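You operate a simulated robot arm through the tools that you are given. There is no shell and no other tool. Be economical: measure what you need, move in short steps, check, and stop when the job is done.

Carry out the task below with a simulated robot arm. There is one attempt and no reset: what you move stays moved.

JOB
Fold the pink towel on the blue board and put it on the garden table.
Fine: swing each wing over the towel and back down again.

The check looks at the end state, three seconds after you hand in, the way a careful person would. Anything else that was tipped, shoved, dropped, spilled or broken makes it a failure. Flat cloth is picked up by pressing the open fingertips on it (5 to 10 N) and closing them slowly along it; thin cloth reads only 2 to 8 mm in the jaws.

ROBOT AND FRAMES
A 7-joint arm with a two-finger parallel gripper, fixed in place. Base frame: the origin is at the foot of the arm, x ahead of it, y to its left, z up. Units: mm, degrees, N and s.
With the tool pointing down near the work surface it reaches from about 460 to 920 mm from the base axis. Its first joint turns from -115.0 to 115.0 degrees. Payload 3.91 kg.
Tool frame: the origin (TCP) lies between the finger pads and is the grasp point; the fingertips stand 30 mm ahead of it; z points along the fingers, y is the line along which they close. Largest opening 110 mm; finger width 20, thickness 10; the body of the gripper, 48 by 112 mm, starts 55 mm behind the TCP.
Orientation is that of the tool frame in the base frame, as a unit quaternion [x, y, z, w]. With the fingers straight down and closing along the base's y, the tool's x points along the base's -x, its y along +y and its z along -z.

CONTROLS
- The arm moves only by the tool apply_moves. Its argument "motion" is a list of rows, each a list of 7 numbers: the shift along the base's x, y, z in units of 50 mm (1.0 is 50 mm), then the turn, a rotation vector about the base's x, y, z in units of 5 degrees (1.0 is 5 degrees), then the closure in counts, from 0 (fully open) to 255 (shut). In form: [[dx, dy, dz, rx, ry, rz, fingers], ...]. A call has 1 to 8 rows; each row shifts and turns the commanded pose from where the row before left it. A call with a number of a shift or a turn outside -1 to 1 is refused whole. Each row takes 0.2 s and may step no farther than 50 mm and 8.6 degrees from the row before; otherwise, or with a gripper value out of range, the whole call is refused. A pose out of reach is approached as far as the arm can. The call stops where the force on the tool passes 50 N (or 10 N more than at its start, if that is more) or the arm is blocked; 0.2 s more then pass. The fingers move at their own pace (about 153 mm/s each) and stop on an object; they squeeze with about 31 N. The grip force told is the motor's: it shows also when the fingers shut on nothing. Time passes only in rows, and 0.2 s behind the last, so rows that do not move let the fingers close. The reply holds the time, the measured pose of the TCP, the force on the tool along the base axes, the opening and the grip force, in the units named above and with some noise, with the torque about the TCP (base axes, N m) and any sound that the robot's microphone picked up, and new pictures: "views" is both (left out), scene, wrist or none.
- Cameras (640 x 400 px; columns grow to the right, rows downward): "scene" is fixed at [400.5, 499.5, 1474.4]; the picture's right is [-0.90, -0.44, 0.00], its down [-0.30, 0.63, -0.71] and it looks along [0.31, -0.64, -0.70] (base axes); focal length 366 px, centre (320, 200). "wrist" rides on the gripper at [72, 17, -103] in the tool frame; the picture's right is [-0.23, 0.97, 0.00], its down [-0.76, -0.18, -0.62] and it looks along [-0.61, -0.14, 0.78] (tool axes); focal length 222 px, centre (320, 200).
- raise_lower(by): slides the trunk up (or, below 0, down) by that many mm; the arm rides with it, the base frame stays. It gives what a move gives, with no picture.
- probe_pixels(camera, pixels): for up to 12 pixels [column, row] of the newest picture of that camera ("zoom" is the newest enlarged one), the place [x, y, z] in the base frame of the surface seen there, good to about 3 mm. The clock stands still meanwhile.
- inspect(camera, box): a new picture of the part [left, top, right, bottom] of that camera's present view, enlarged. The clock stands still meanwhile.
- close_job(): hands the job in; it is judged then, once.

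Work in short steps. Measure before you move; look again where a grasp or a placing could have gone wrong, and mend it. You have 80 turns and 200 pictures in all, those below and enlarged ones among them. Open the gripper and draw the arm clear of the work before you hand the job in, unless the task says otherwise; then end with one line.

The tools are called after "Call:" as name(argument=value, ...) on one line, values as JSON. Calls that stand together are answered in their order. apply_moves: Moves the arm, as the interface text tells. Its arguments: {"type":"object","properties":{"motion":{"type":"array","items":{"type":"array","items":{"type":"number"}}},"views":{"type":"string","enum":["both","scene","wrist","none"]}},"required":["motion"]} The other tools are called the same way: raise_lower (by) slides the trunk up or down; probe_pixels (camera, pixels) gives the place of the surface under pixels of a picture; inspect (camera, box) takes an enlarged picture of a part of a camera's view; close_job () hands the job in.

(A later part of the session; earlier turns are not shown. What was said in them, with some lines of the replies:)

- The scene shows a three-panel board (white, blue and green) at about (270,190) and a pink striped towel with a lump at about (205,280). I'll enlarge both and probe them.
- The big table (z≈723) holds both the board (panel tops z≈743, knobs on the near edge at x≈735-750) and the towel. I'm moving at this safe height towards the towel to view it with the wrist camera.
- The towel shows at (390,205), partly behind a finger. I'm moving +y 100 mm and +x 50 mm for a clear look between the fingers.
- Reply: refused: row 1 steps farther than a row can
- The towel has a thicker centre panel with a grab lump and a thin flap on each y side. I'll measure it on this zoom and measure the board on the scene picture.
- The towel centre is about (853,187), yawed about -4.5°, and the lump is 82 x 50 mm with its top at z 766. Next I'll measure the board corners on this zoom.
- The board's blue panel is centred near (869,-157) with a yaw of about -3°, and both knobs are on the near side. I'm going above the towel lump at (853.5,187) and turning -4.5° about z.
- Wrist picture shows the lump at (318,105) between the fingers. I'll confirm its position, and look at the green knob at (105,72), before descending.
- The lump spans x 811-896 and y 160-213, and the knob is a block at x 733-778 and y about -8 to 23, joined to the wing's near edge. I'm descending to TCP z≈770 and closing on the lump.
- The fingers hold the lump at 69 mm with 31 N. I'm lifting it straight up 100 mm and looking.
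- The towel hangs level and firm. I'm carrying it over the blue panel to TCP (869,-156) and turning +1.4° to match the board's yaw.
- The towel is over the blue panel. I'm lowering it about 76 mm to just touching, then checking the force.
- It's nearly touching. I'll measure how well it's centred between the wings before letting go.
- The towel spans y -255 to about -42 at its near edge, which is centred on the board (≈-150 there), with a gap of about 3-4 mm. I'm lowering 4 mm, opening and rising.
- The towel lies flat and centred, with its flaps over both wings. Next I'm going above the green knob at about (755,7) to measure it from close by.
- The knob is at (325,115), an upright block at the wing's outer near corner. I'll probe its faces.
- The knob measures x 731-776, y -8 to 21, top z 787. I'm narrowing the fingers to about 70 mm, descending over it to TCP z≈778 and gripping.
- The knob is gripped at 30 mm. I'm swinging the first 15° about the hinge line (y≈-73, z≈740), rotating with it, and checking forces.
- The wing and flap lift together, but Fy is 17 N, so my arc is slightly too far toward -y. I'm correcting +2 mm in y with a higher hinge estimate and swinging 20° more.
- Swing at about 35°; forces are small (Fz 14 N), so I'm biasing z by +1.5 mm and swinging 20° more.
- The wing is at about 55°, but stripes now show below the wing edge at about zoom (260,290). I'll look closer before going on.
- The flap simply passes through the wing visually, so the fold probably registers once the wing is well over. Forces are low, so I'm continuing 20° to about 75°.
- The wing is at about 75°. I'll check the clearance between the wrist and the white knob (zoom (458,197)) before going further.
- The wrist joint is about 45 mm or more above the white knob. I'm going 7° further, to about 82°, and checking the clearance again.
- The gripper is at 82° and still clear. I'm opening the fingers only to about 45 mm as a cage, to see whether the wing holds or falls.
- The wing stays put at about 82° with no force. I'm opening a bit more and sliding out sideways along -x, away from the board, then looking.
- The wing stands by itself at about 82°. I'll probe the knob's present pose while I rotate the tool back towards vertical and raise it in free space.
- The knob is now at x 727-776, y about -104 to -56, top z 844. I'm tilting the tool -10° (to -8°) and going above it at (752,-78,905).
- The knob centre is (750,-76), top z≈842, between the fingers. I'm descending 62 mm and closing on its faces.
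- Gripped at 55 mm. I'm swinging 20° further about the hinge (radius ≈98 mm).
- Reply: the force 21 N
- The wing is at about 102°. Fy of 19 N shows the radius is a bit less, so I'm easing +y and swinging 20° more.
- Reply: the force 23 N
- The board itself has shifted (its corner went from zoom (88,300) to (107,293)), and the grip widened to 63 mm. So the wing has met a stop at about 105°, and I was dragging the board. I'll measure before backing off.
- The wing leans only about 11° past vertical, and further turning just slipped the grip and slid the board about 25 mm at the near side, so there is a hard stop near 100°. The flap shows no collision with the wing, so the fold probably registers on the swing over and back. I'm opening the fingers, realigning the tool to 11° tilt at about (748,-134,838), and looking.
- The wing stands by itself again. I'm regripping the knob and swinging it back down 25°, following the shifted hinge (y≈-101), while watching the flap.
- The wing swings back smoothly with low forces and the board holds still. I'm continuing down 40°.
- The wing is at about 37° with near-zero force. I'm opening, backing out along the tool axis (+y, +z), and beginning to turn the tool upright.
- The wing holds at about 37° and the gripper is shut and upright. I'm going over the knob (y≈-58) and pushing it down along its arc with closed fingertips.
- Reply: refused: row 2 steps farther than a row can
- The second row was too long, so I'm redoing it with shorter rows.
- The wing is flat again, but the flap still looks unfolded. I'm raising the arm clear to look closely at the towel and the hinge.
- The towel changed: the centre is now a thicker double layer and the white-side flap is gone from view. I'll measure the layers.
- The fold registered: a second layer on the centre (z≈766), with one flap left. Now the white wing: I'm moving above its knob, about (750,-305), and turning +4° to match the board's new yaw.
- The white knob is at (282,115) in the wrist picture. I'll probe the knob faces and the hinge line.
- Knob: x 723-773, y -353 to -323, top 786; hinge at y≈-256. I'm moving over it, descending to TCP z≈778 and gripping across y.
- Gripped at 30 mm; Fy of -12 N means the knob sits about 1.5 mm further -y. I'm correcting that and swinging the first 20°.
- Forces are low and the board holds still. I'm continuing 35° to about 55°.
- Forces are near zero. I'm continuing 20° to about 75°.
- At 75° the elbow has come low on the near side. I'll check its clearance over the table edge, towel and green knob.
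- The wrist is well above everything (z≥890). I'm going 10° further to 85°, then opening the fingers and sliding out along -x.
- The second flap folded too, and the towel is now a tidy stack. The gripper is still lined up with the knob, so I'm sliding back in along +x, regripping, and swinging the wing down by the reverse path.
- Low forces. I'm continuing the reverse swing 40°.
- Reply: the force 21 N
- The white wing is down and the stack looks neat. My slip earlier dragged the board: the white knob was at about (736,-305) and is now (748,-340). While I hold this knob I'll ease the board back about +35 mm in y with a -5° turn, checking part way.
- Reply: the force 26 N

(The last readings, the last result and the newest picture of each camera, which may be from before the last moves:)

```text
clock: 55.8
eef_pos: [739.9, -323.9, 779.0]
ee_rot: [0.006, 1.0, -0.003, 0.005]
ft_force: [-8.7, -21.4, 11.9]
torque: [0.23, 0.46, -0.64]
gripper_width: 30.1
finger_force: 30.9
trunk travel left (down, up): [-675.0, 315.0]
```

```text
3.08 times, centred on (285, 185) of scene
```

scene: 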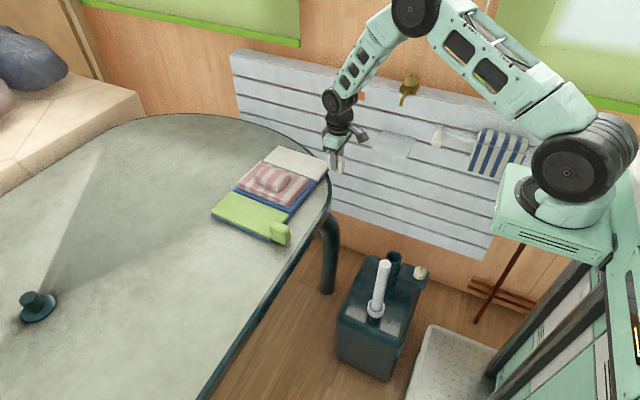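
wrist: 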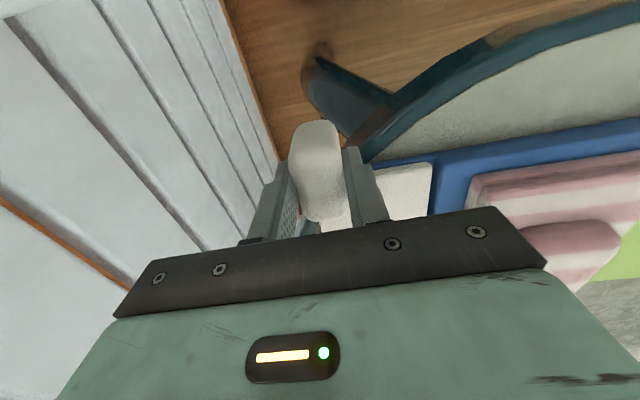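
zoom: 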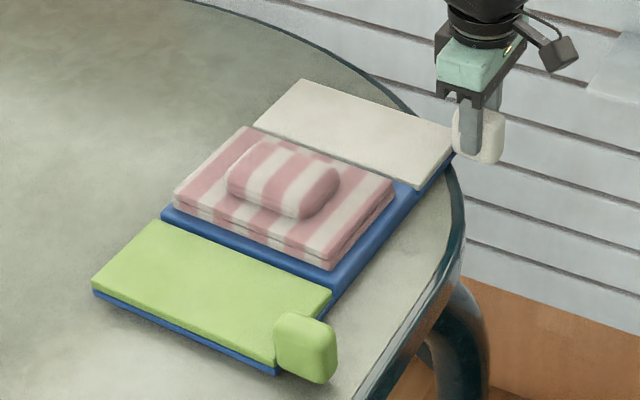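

The board slides back with the stack riding on it; its corner is now (92,290), against (88,300) originally. I'm adding about 11 mm more, then releasing and rising.

Call:
apply_moves(motion=[[-0.03, 0.11, 0, 0, 0, -0.15, 230], [-0.03, 0.11, 0, 0, 0, -0.15, 230], [0, 0, 0, 0, 0, 0, 230], [0, 0, 0, 0, 0, 0, 120], [0, 0, 0, 0, 0, 0, 90], [0, 0, 0.6, 0, 0, 0, 90], [0, 0, 0.9, 0, 0, 0, 90], [0, 0, 0.9, 0, 0, 0, 0]], views="both")

Call:
inspect(camera="scene", box=[205, 120, 365, 250])

```text
clock: 57.6
eef_pos: [739.6, -310.2, 900.0]
ee_rot: [0.019, 1.0, -0.004, 0.007]
ft_force: [0.1, -0.8, -0.5]
torque: [0.05, -0.01, 0.01]
gripper_width: 110.2
finger_force: 0.0
trunk travel left (down, up): [-675.0, 315.0]
```

scene: 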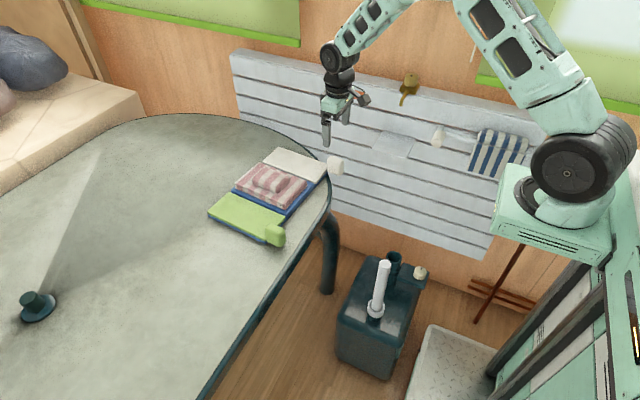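
wrist: 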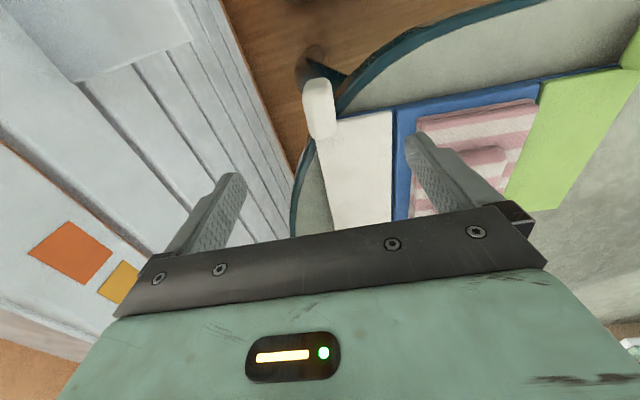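

```text
3.08 times, centred on (285, 185) of scene
```

zoom: 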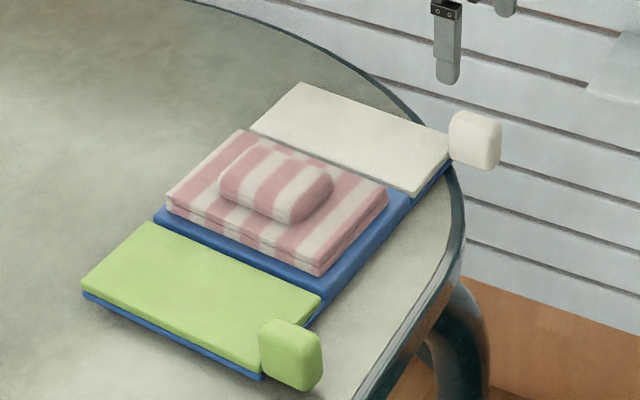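

The board is back near its first place with both wings flat. Now I'll measure the lump on the stack, at about (276,183).

Call:
probe_pixels(camera="zoom", pixels=[[247, 148], [328, 180], [290, 215], [225, 180], [275, 170], [240, 135], [383, 190], [318, 265], [170, 195], [320, 272]])

```text
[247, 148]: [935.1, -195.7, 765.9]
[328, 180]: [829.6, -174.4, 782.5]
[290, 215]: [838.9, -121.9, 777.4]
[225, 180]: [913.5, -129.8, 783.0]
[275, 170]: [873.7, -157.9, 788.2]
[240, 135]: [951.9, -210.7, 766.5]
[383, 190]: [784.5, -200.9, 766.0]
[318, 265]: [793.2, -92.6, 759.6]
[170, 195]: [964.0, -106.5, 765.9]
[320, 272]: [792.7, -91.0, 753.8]
```

The stack centre is (873,-152), yaw about -4°, panel top z 766 and lump top 788. I'm going over the lump, fingers open.

Call:
apply_moves(motion=[[0.53, 0.632, 0, 0, 0, -0.07, 0], [0.53, 0.632, 0, 0, 0, -0.07, 0], [0.53, 0.632, 0, 0, 0, -0.07, 0], [0.53, 0.632, 0, 0, 0, -0.07, 0], [0.53, 0.632, 0, 0, 0, -0.07, 0], [0, 0, -0.6, 0, 0, 0, 0], [0, 0, 0, 0, 0, 0, 0]], views="both")

Call:
inspect(camera="wrist", box=[180, 0, 460, 200])

```text
clock: 59.2
eef_pos: [872.1, -152.6, 869.3]
ee_rot: [0.033, 0.999, -0.004, 0.008]
ft_force: [-0.4, -0.3, -0.3]
torque: [0.03, -0.03, 0.0]
gripper_width: 109.9
finger_force: 0.1
trunk travel left (down, up): [-675.0, 315.0]
```

scene: 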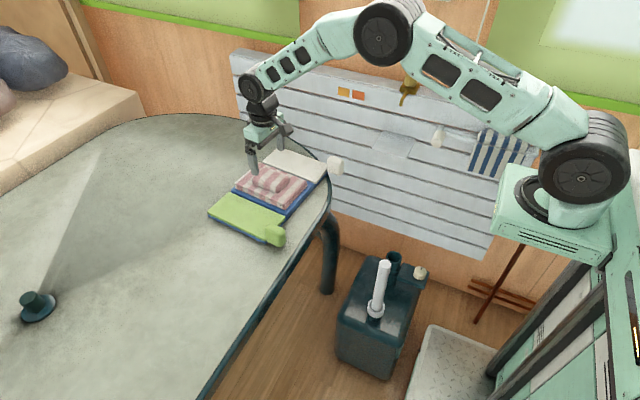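
wrist: 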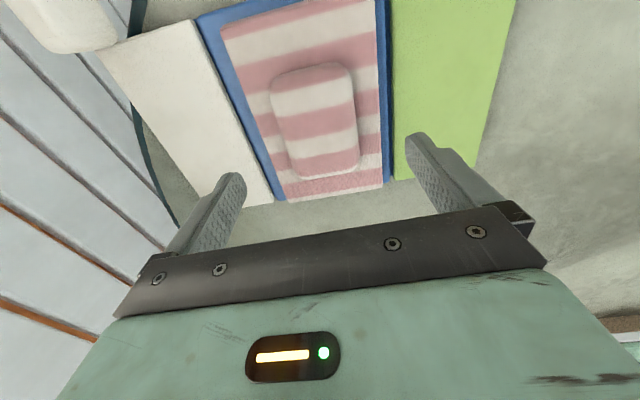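

```text
2.00 times, centred on (320, 100) of wrist
```

zoom: 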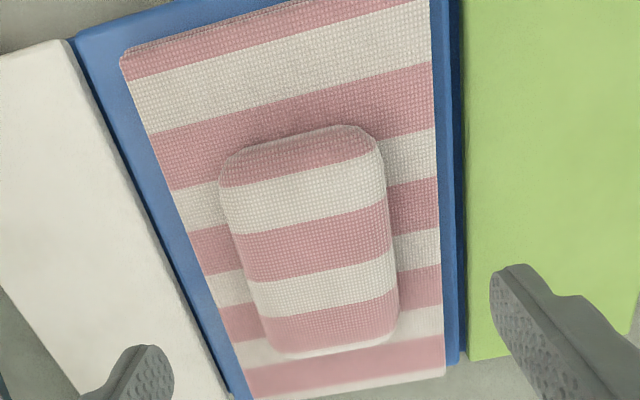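

The lump is centred between the open fingers. I'm descending to TCP z≈799 (tips just above the 766 panel) and closing.

Call:
apply_moves(motion=[[0, 0, -0.7, 0, 0, 0, 0], [0, 0, -0.45, 0, 0, 0, 0], [0, 0, -0.25, 0, 0, 0, 0], [0, 0, 0, 0, 0, 0, 80], [0, 0, 0, 0, 0, 0, 130], [0, 0, 0, 0, 0, 0, 200], [0, 0, 0, 0, 0, 0, 200]], views="wrist")

```text
clock: 60.8
eef_pos: [872.8, -153.5, 800.1]
ee_rot: [0.035, 0.999, -0.004, 0.008]
ft_force: [1.1, -1.4, 0.9]
torque: [0.01, -0.09, -0.14]
gripper_width: 69.3
finger_force: 30.8
trunk travel left (down, up): [-675.0, 315.0]
```

wrist: 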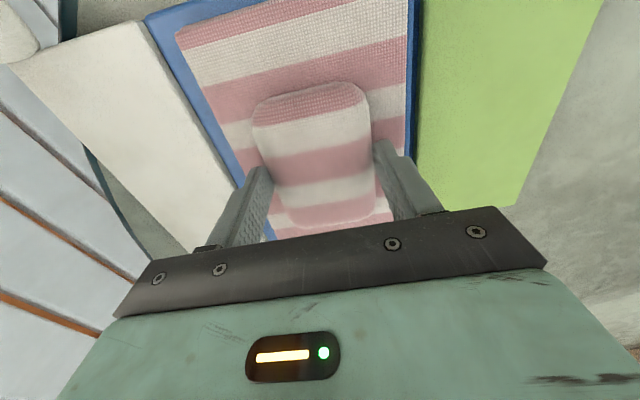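

Gripped at 69 mm, 31 N. I'm lifting straight up 80 mm and checking that the stack comes along.

Call:
apply_moves(motion=[[0, 0, 0.2, 0, 0, 0, 200], [0, 0, 0.5, 0, 0, 0, 200], [0, 0, 0.9, 0, 0, 0, 200], [0, 0, 0, 0, 0, 0, 200]], views="scene")

Call:
inspect(camera="scene", box=[205, 110, 365, 250])

```text
clock: 61.8
eef_pos: [871.8, -151.0, 878.5]
ee_rot: [0.034, 0.999, -0.004, 0.006]
ft_force: [-0.3, 0.0, -1.0]
torque: [-0.01, 0.01, 0.0]
gripper_width: 69.4
finger_force: 30.4
trunk travel left (down, up): [-675.0, 315.0]
```

scene: 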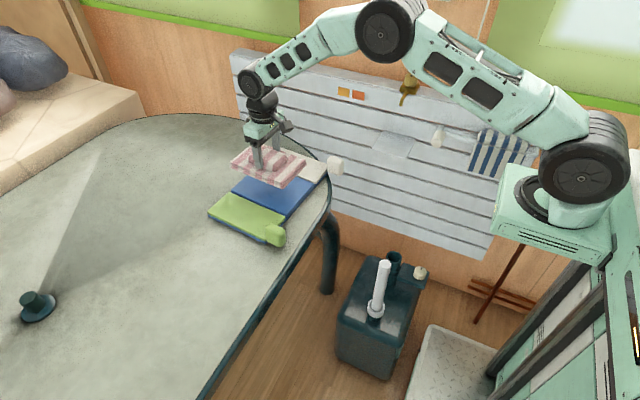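

```text
2.86 times, centred on (285, 180) of scene
```

zoom: 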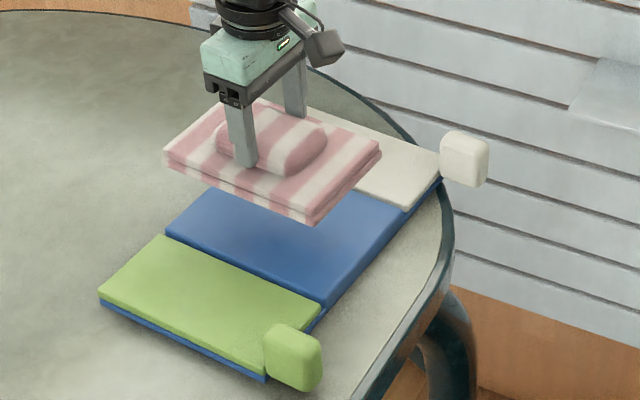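

The whole folded stack lifts as one and the board stays put. I'm carrying it to clear table at about (853,190).

Call:
apply_moves(motion=[[-0.054, 0.975, 0, 0, 0, 0, 200], [-0.054, 0.975, 0, 0, 0, 0, 200], [-0.054, 0.975, 0, 0, 0, 0, 200], [-0.054, 0.975, 0, 0, 0, 0, 200], [-0.054, 0.975, 0, 0, 0, 0, 200], [-0.054, 0.975, 0, 0, 0, 0, 200], [-0.054, 0.975, 0, 0, 0, 0, 200], [0, 0, 0, 0, 0, 0, 200]], views="scene")

Call:
apply_moves(motion=[[0, 0, -0.9, 0, 0, 0, 200], [0, 0, -0.6, 0, 0, 0, 200], [0, 0, -0.3, 0, 0, 0, 200], [0, 0, -0.1, 0, 0, 0, 200], [0, 0, 0, 0, 0, 0, 200]], views="both")

```text
clock: 63.6
eef_pos: [854.5, 188.6, 879.6]
ee_rot: [0.035, 0.999, -0.004, 0.007]
ft_force: [0.3, 0.2, -1.0]
torque: [0.0, 0.03, -0.01]
gripper_width: 69.4
finger_force: 31.0
trunk travel left (down, up): [-675.0, 315.0]
```

scene: 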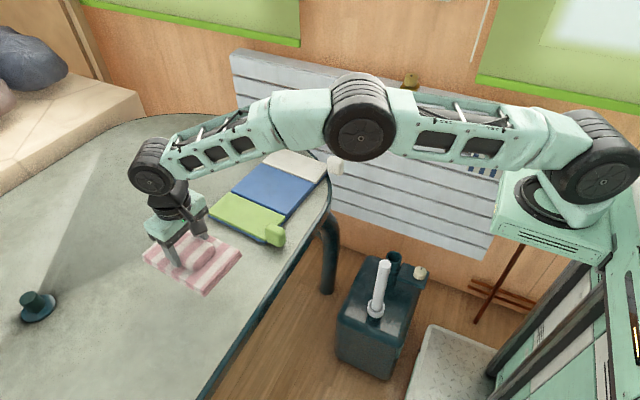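

```text
clock: 64.8
eef_pos: [853.9, 190.0, 785.2]
ee_rot: [0.035, 0.999, -0.004, 0.007]
ft_force: [-0.7, 0.4, -0.2]
torque: [0.03, 0.01, -0.03]
gripper_width: 69.4
finger_force: 31.4
trunk travel left (down, up): [-675.0, 315.0]
```

scene: 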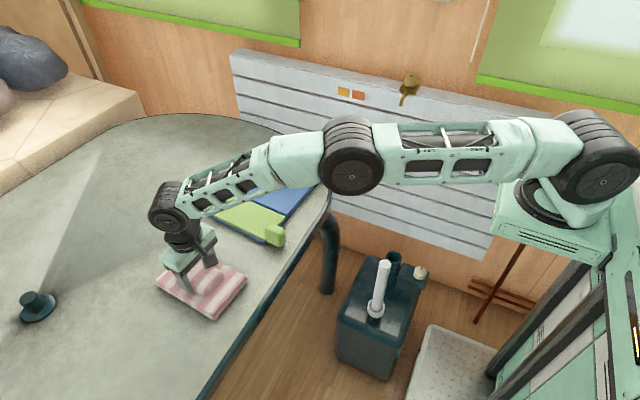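
wrist: 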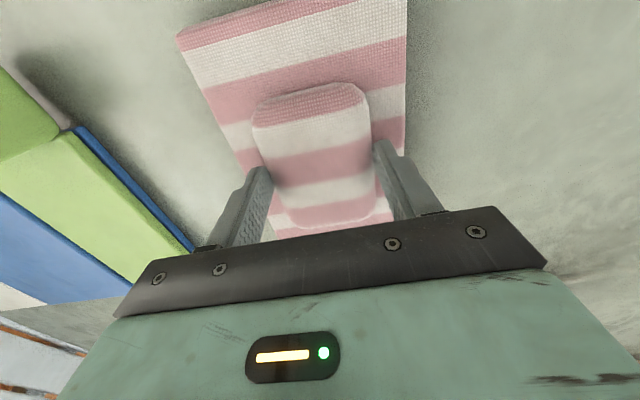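

The stack is about 5 mm above the table and well clear of the board. I'm lowering 5 mm in small steps, then opening and rising.

Call:
apply_moves(motion=[[0, 0, -0.06, 0, 0, 0, 200], [0, 0, -0.04, 0, 0, 0, 200], [0, 0, 0, 0, 0, 0, 120], [0, 0, 0, 0, 0, 0, 0], [0, 0, 0, 0, 0, 0, 0], [0, 0, 0.5, 0, 0, 0, 0], [0, 0, 0.9, 0, 0, 0, 0], [-0.6, 0, 0.7, 0, 0, 0, 0]], views="none")

Call:
apply_moves(motion=[[-0.9, 0, 0.3, 0, 0, 0, 0], [-0.9, 0, 0.3, 0, 0, 0, 0], [-0.9, 0, 0.3, 0, 0, 0, 0], [-0.9, 0, 0.2, 0, 0, 0, 0]], views="both")

Call:
inspect(camera="scene", box=[130, 130, 350, 330])

```text
clock: 66.6
eef_pos: [822.4, 188.8, 883.5]
ee_rot: [0.035, 0.999, -0.005, 0.007]
ft_force: [0.0, -0.3, -1.0]
torque: [0.01, 0.01, -0.02]
gripper_width: 110.0
finger_force: 0.1
trunk travel left (down, up): [-675.0, 315.0]
```

```text
clock: 67.6
eef_pos: [643.7, 190.0, 939.4]
ee_rot: [0.033, 0.999, -0.004, 0.008]
ft_force: [-0.1, 0.0, 0.0]
torque: [-0.01, 0.03, 0.0]
gripper_width: 110.1
finger_force: 0.1
trunk travel left (down, up): [-675.0, 315.0]
```

scene: 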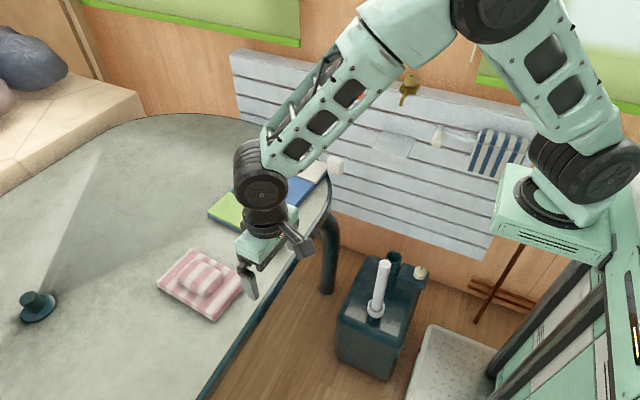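
wrist: 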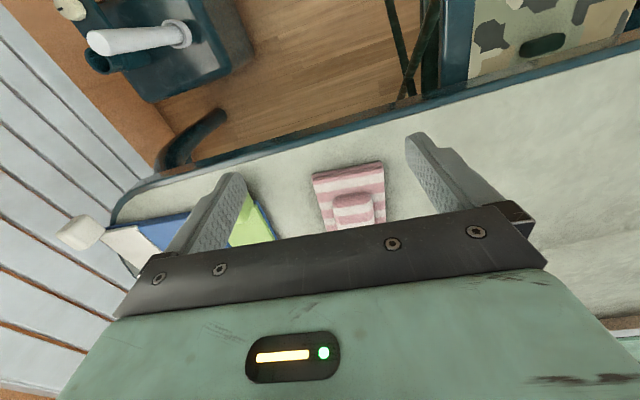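

```text
2.00 times, centred on (240, 230) of scene
```

zoom: 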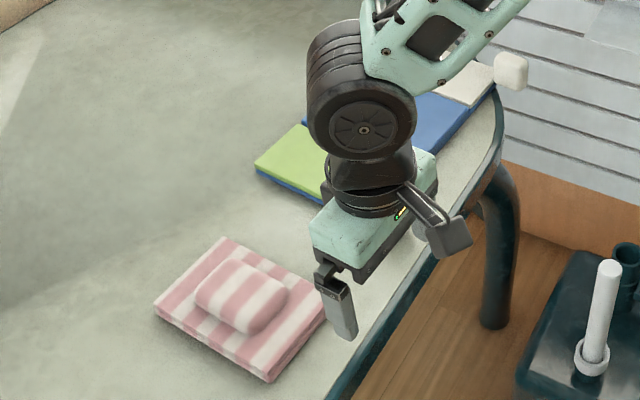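

The folded towel lies flat on the table, both wings are down, and the gripper is open and clear, so I'm handing in.

Call:
close_job()

```text
The job is handed in.
```

The pink towel is folded on the board and set flat on the garden table; both wings are back down. I accidentally dragged the board about 25–35 mm while swinging the green wing past its stop, then eased it back to roughly where it began.
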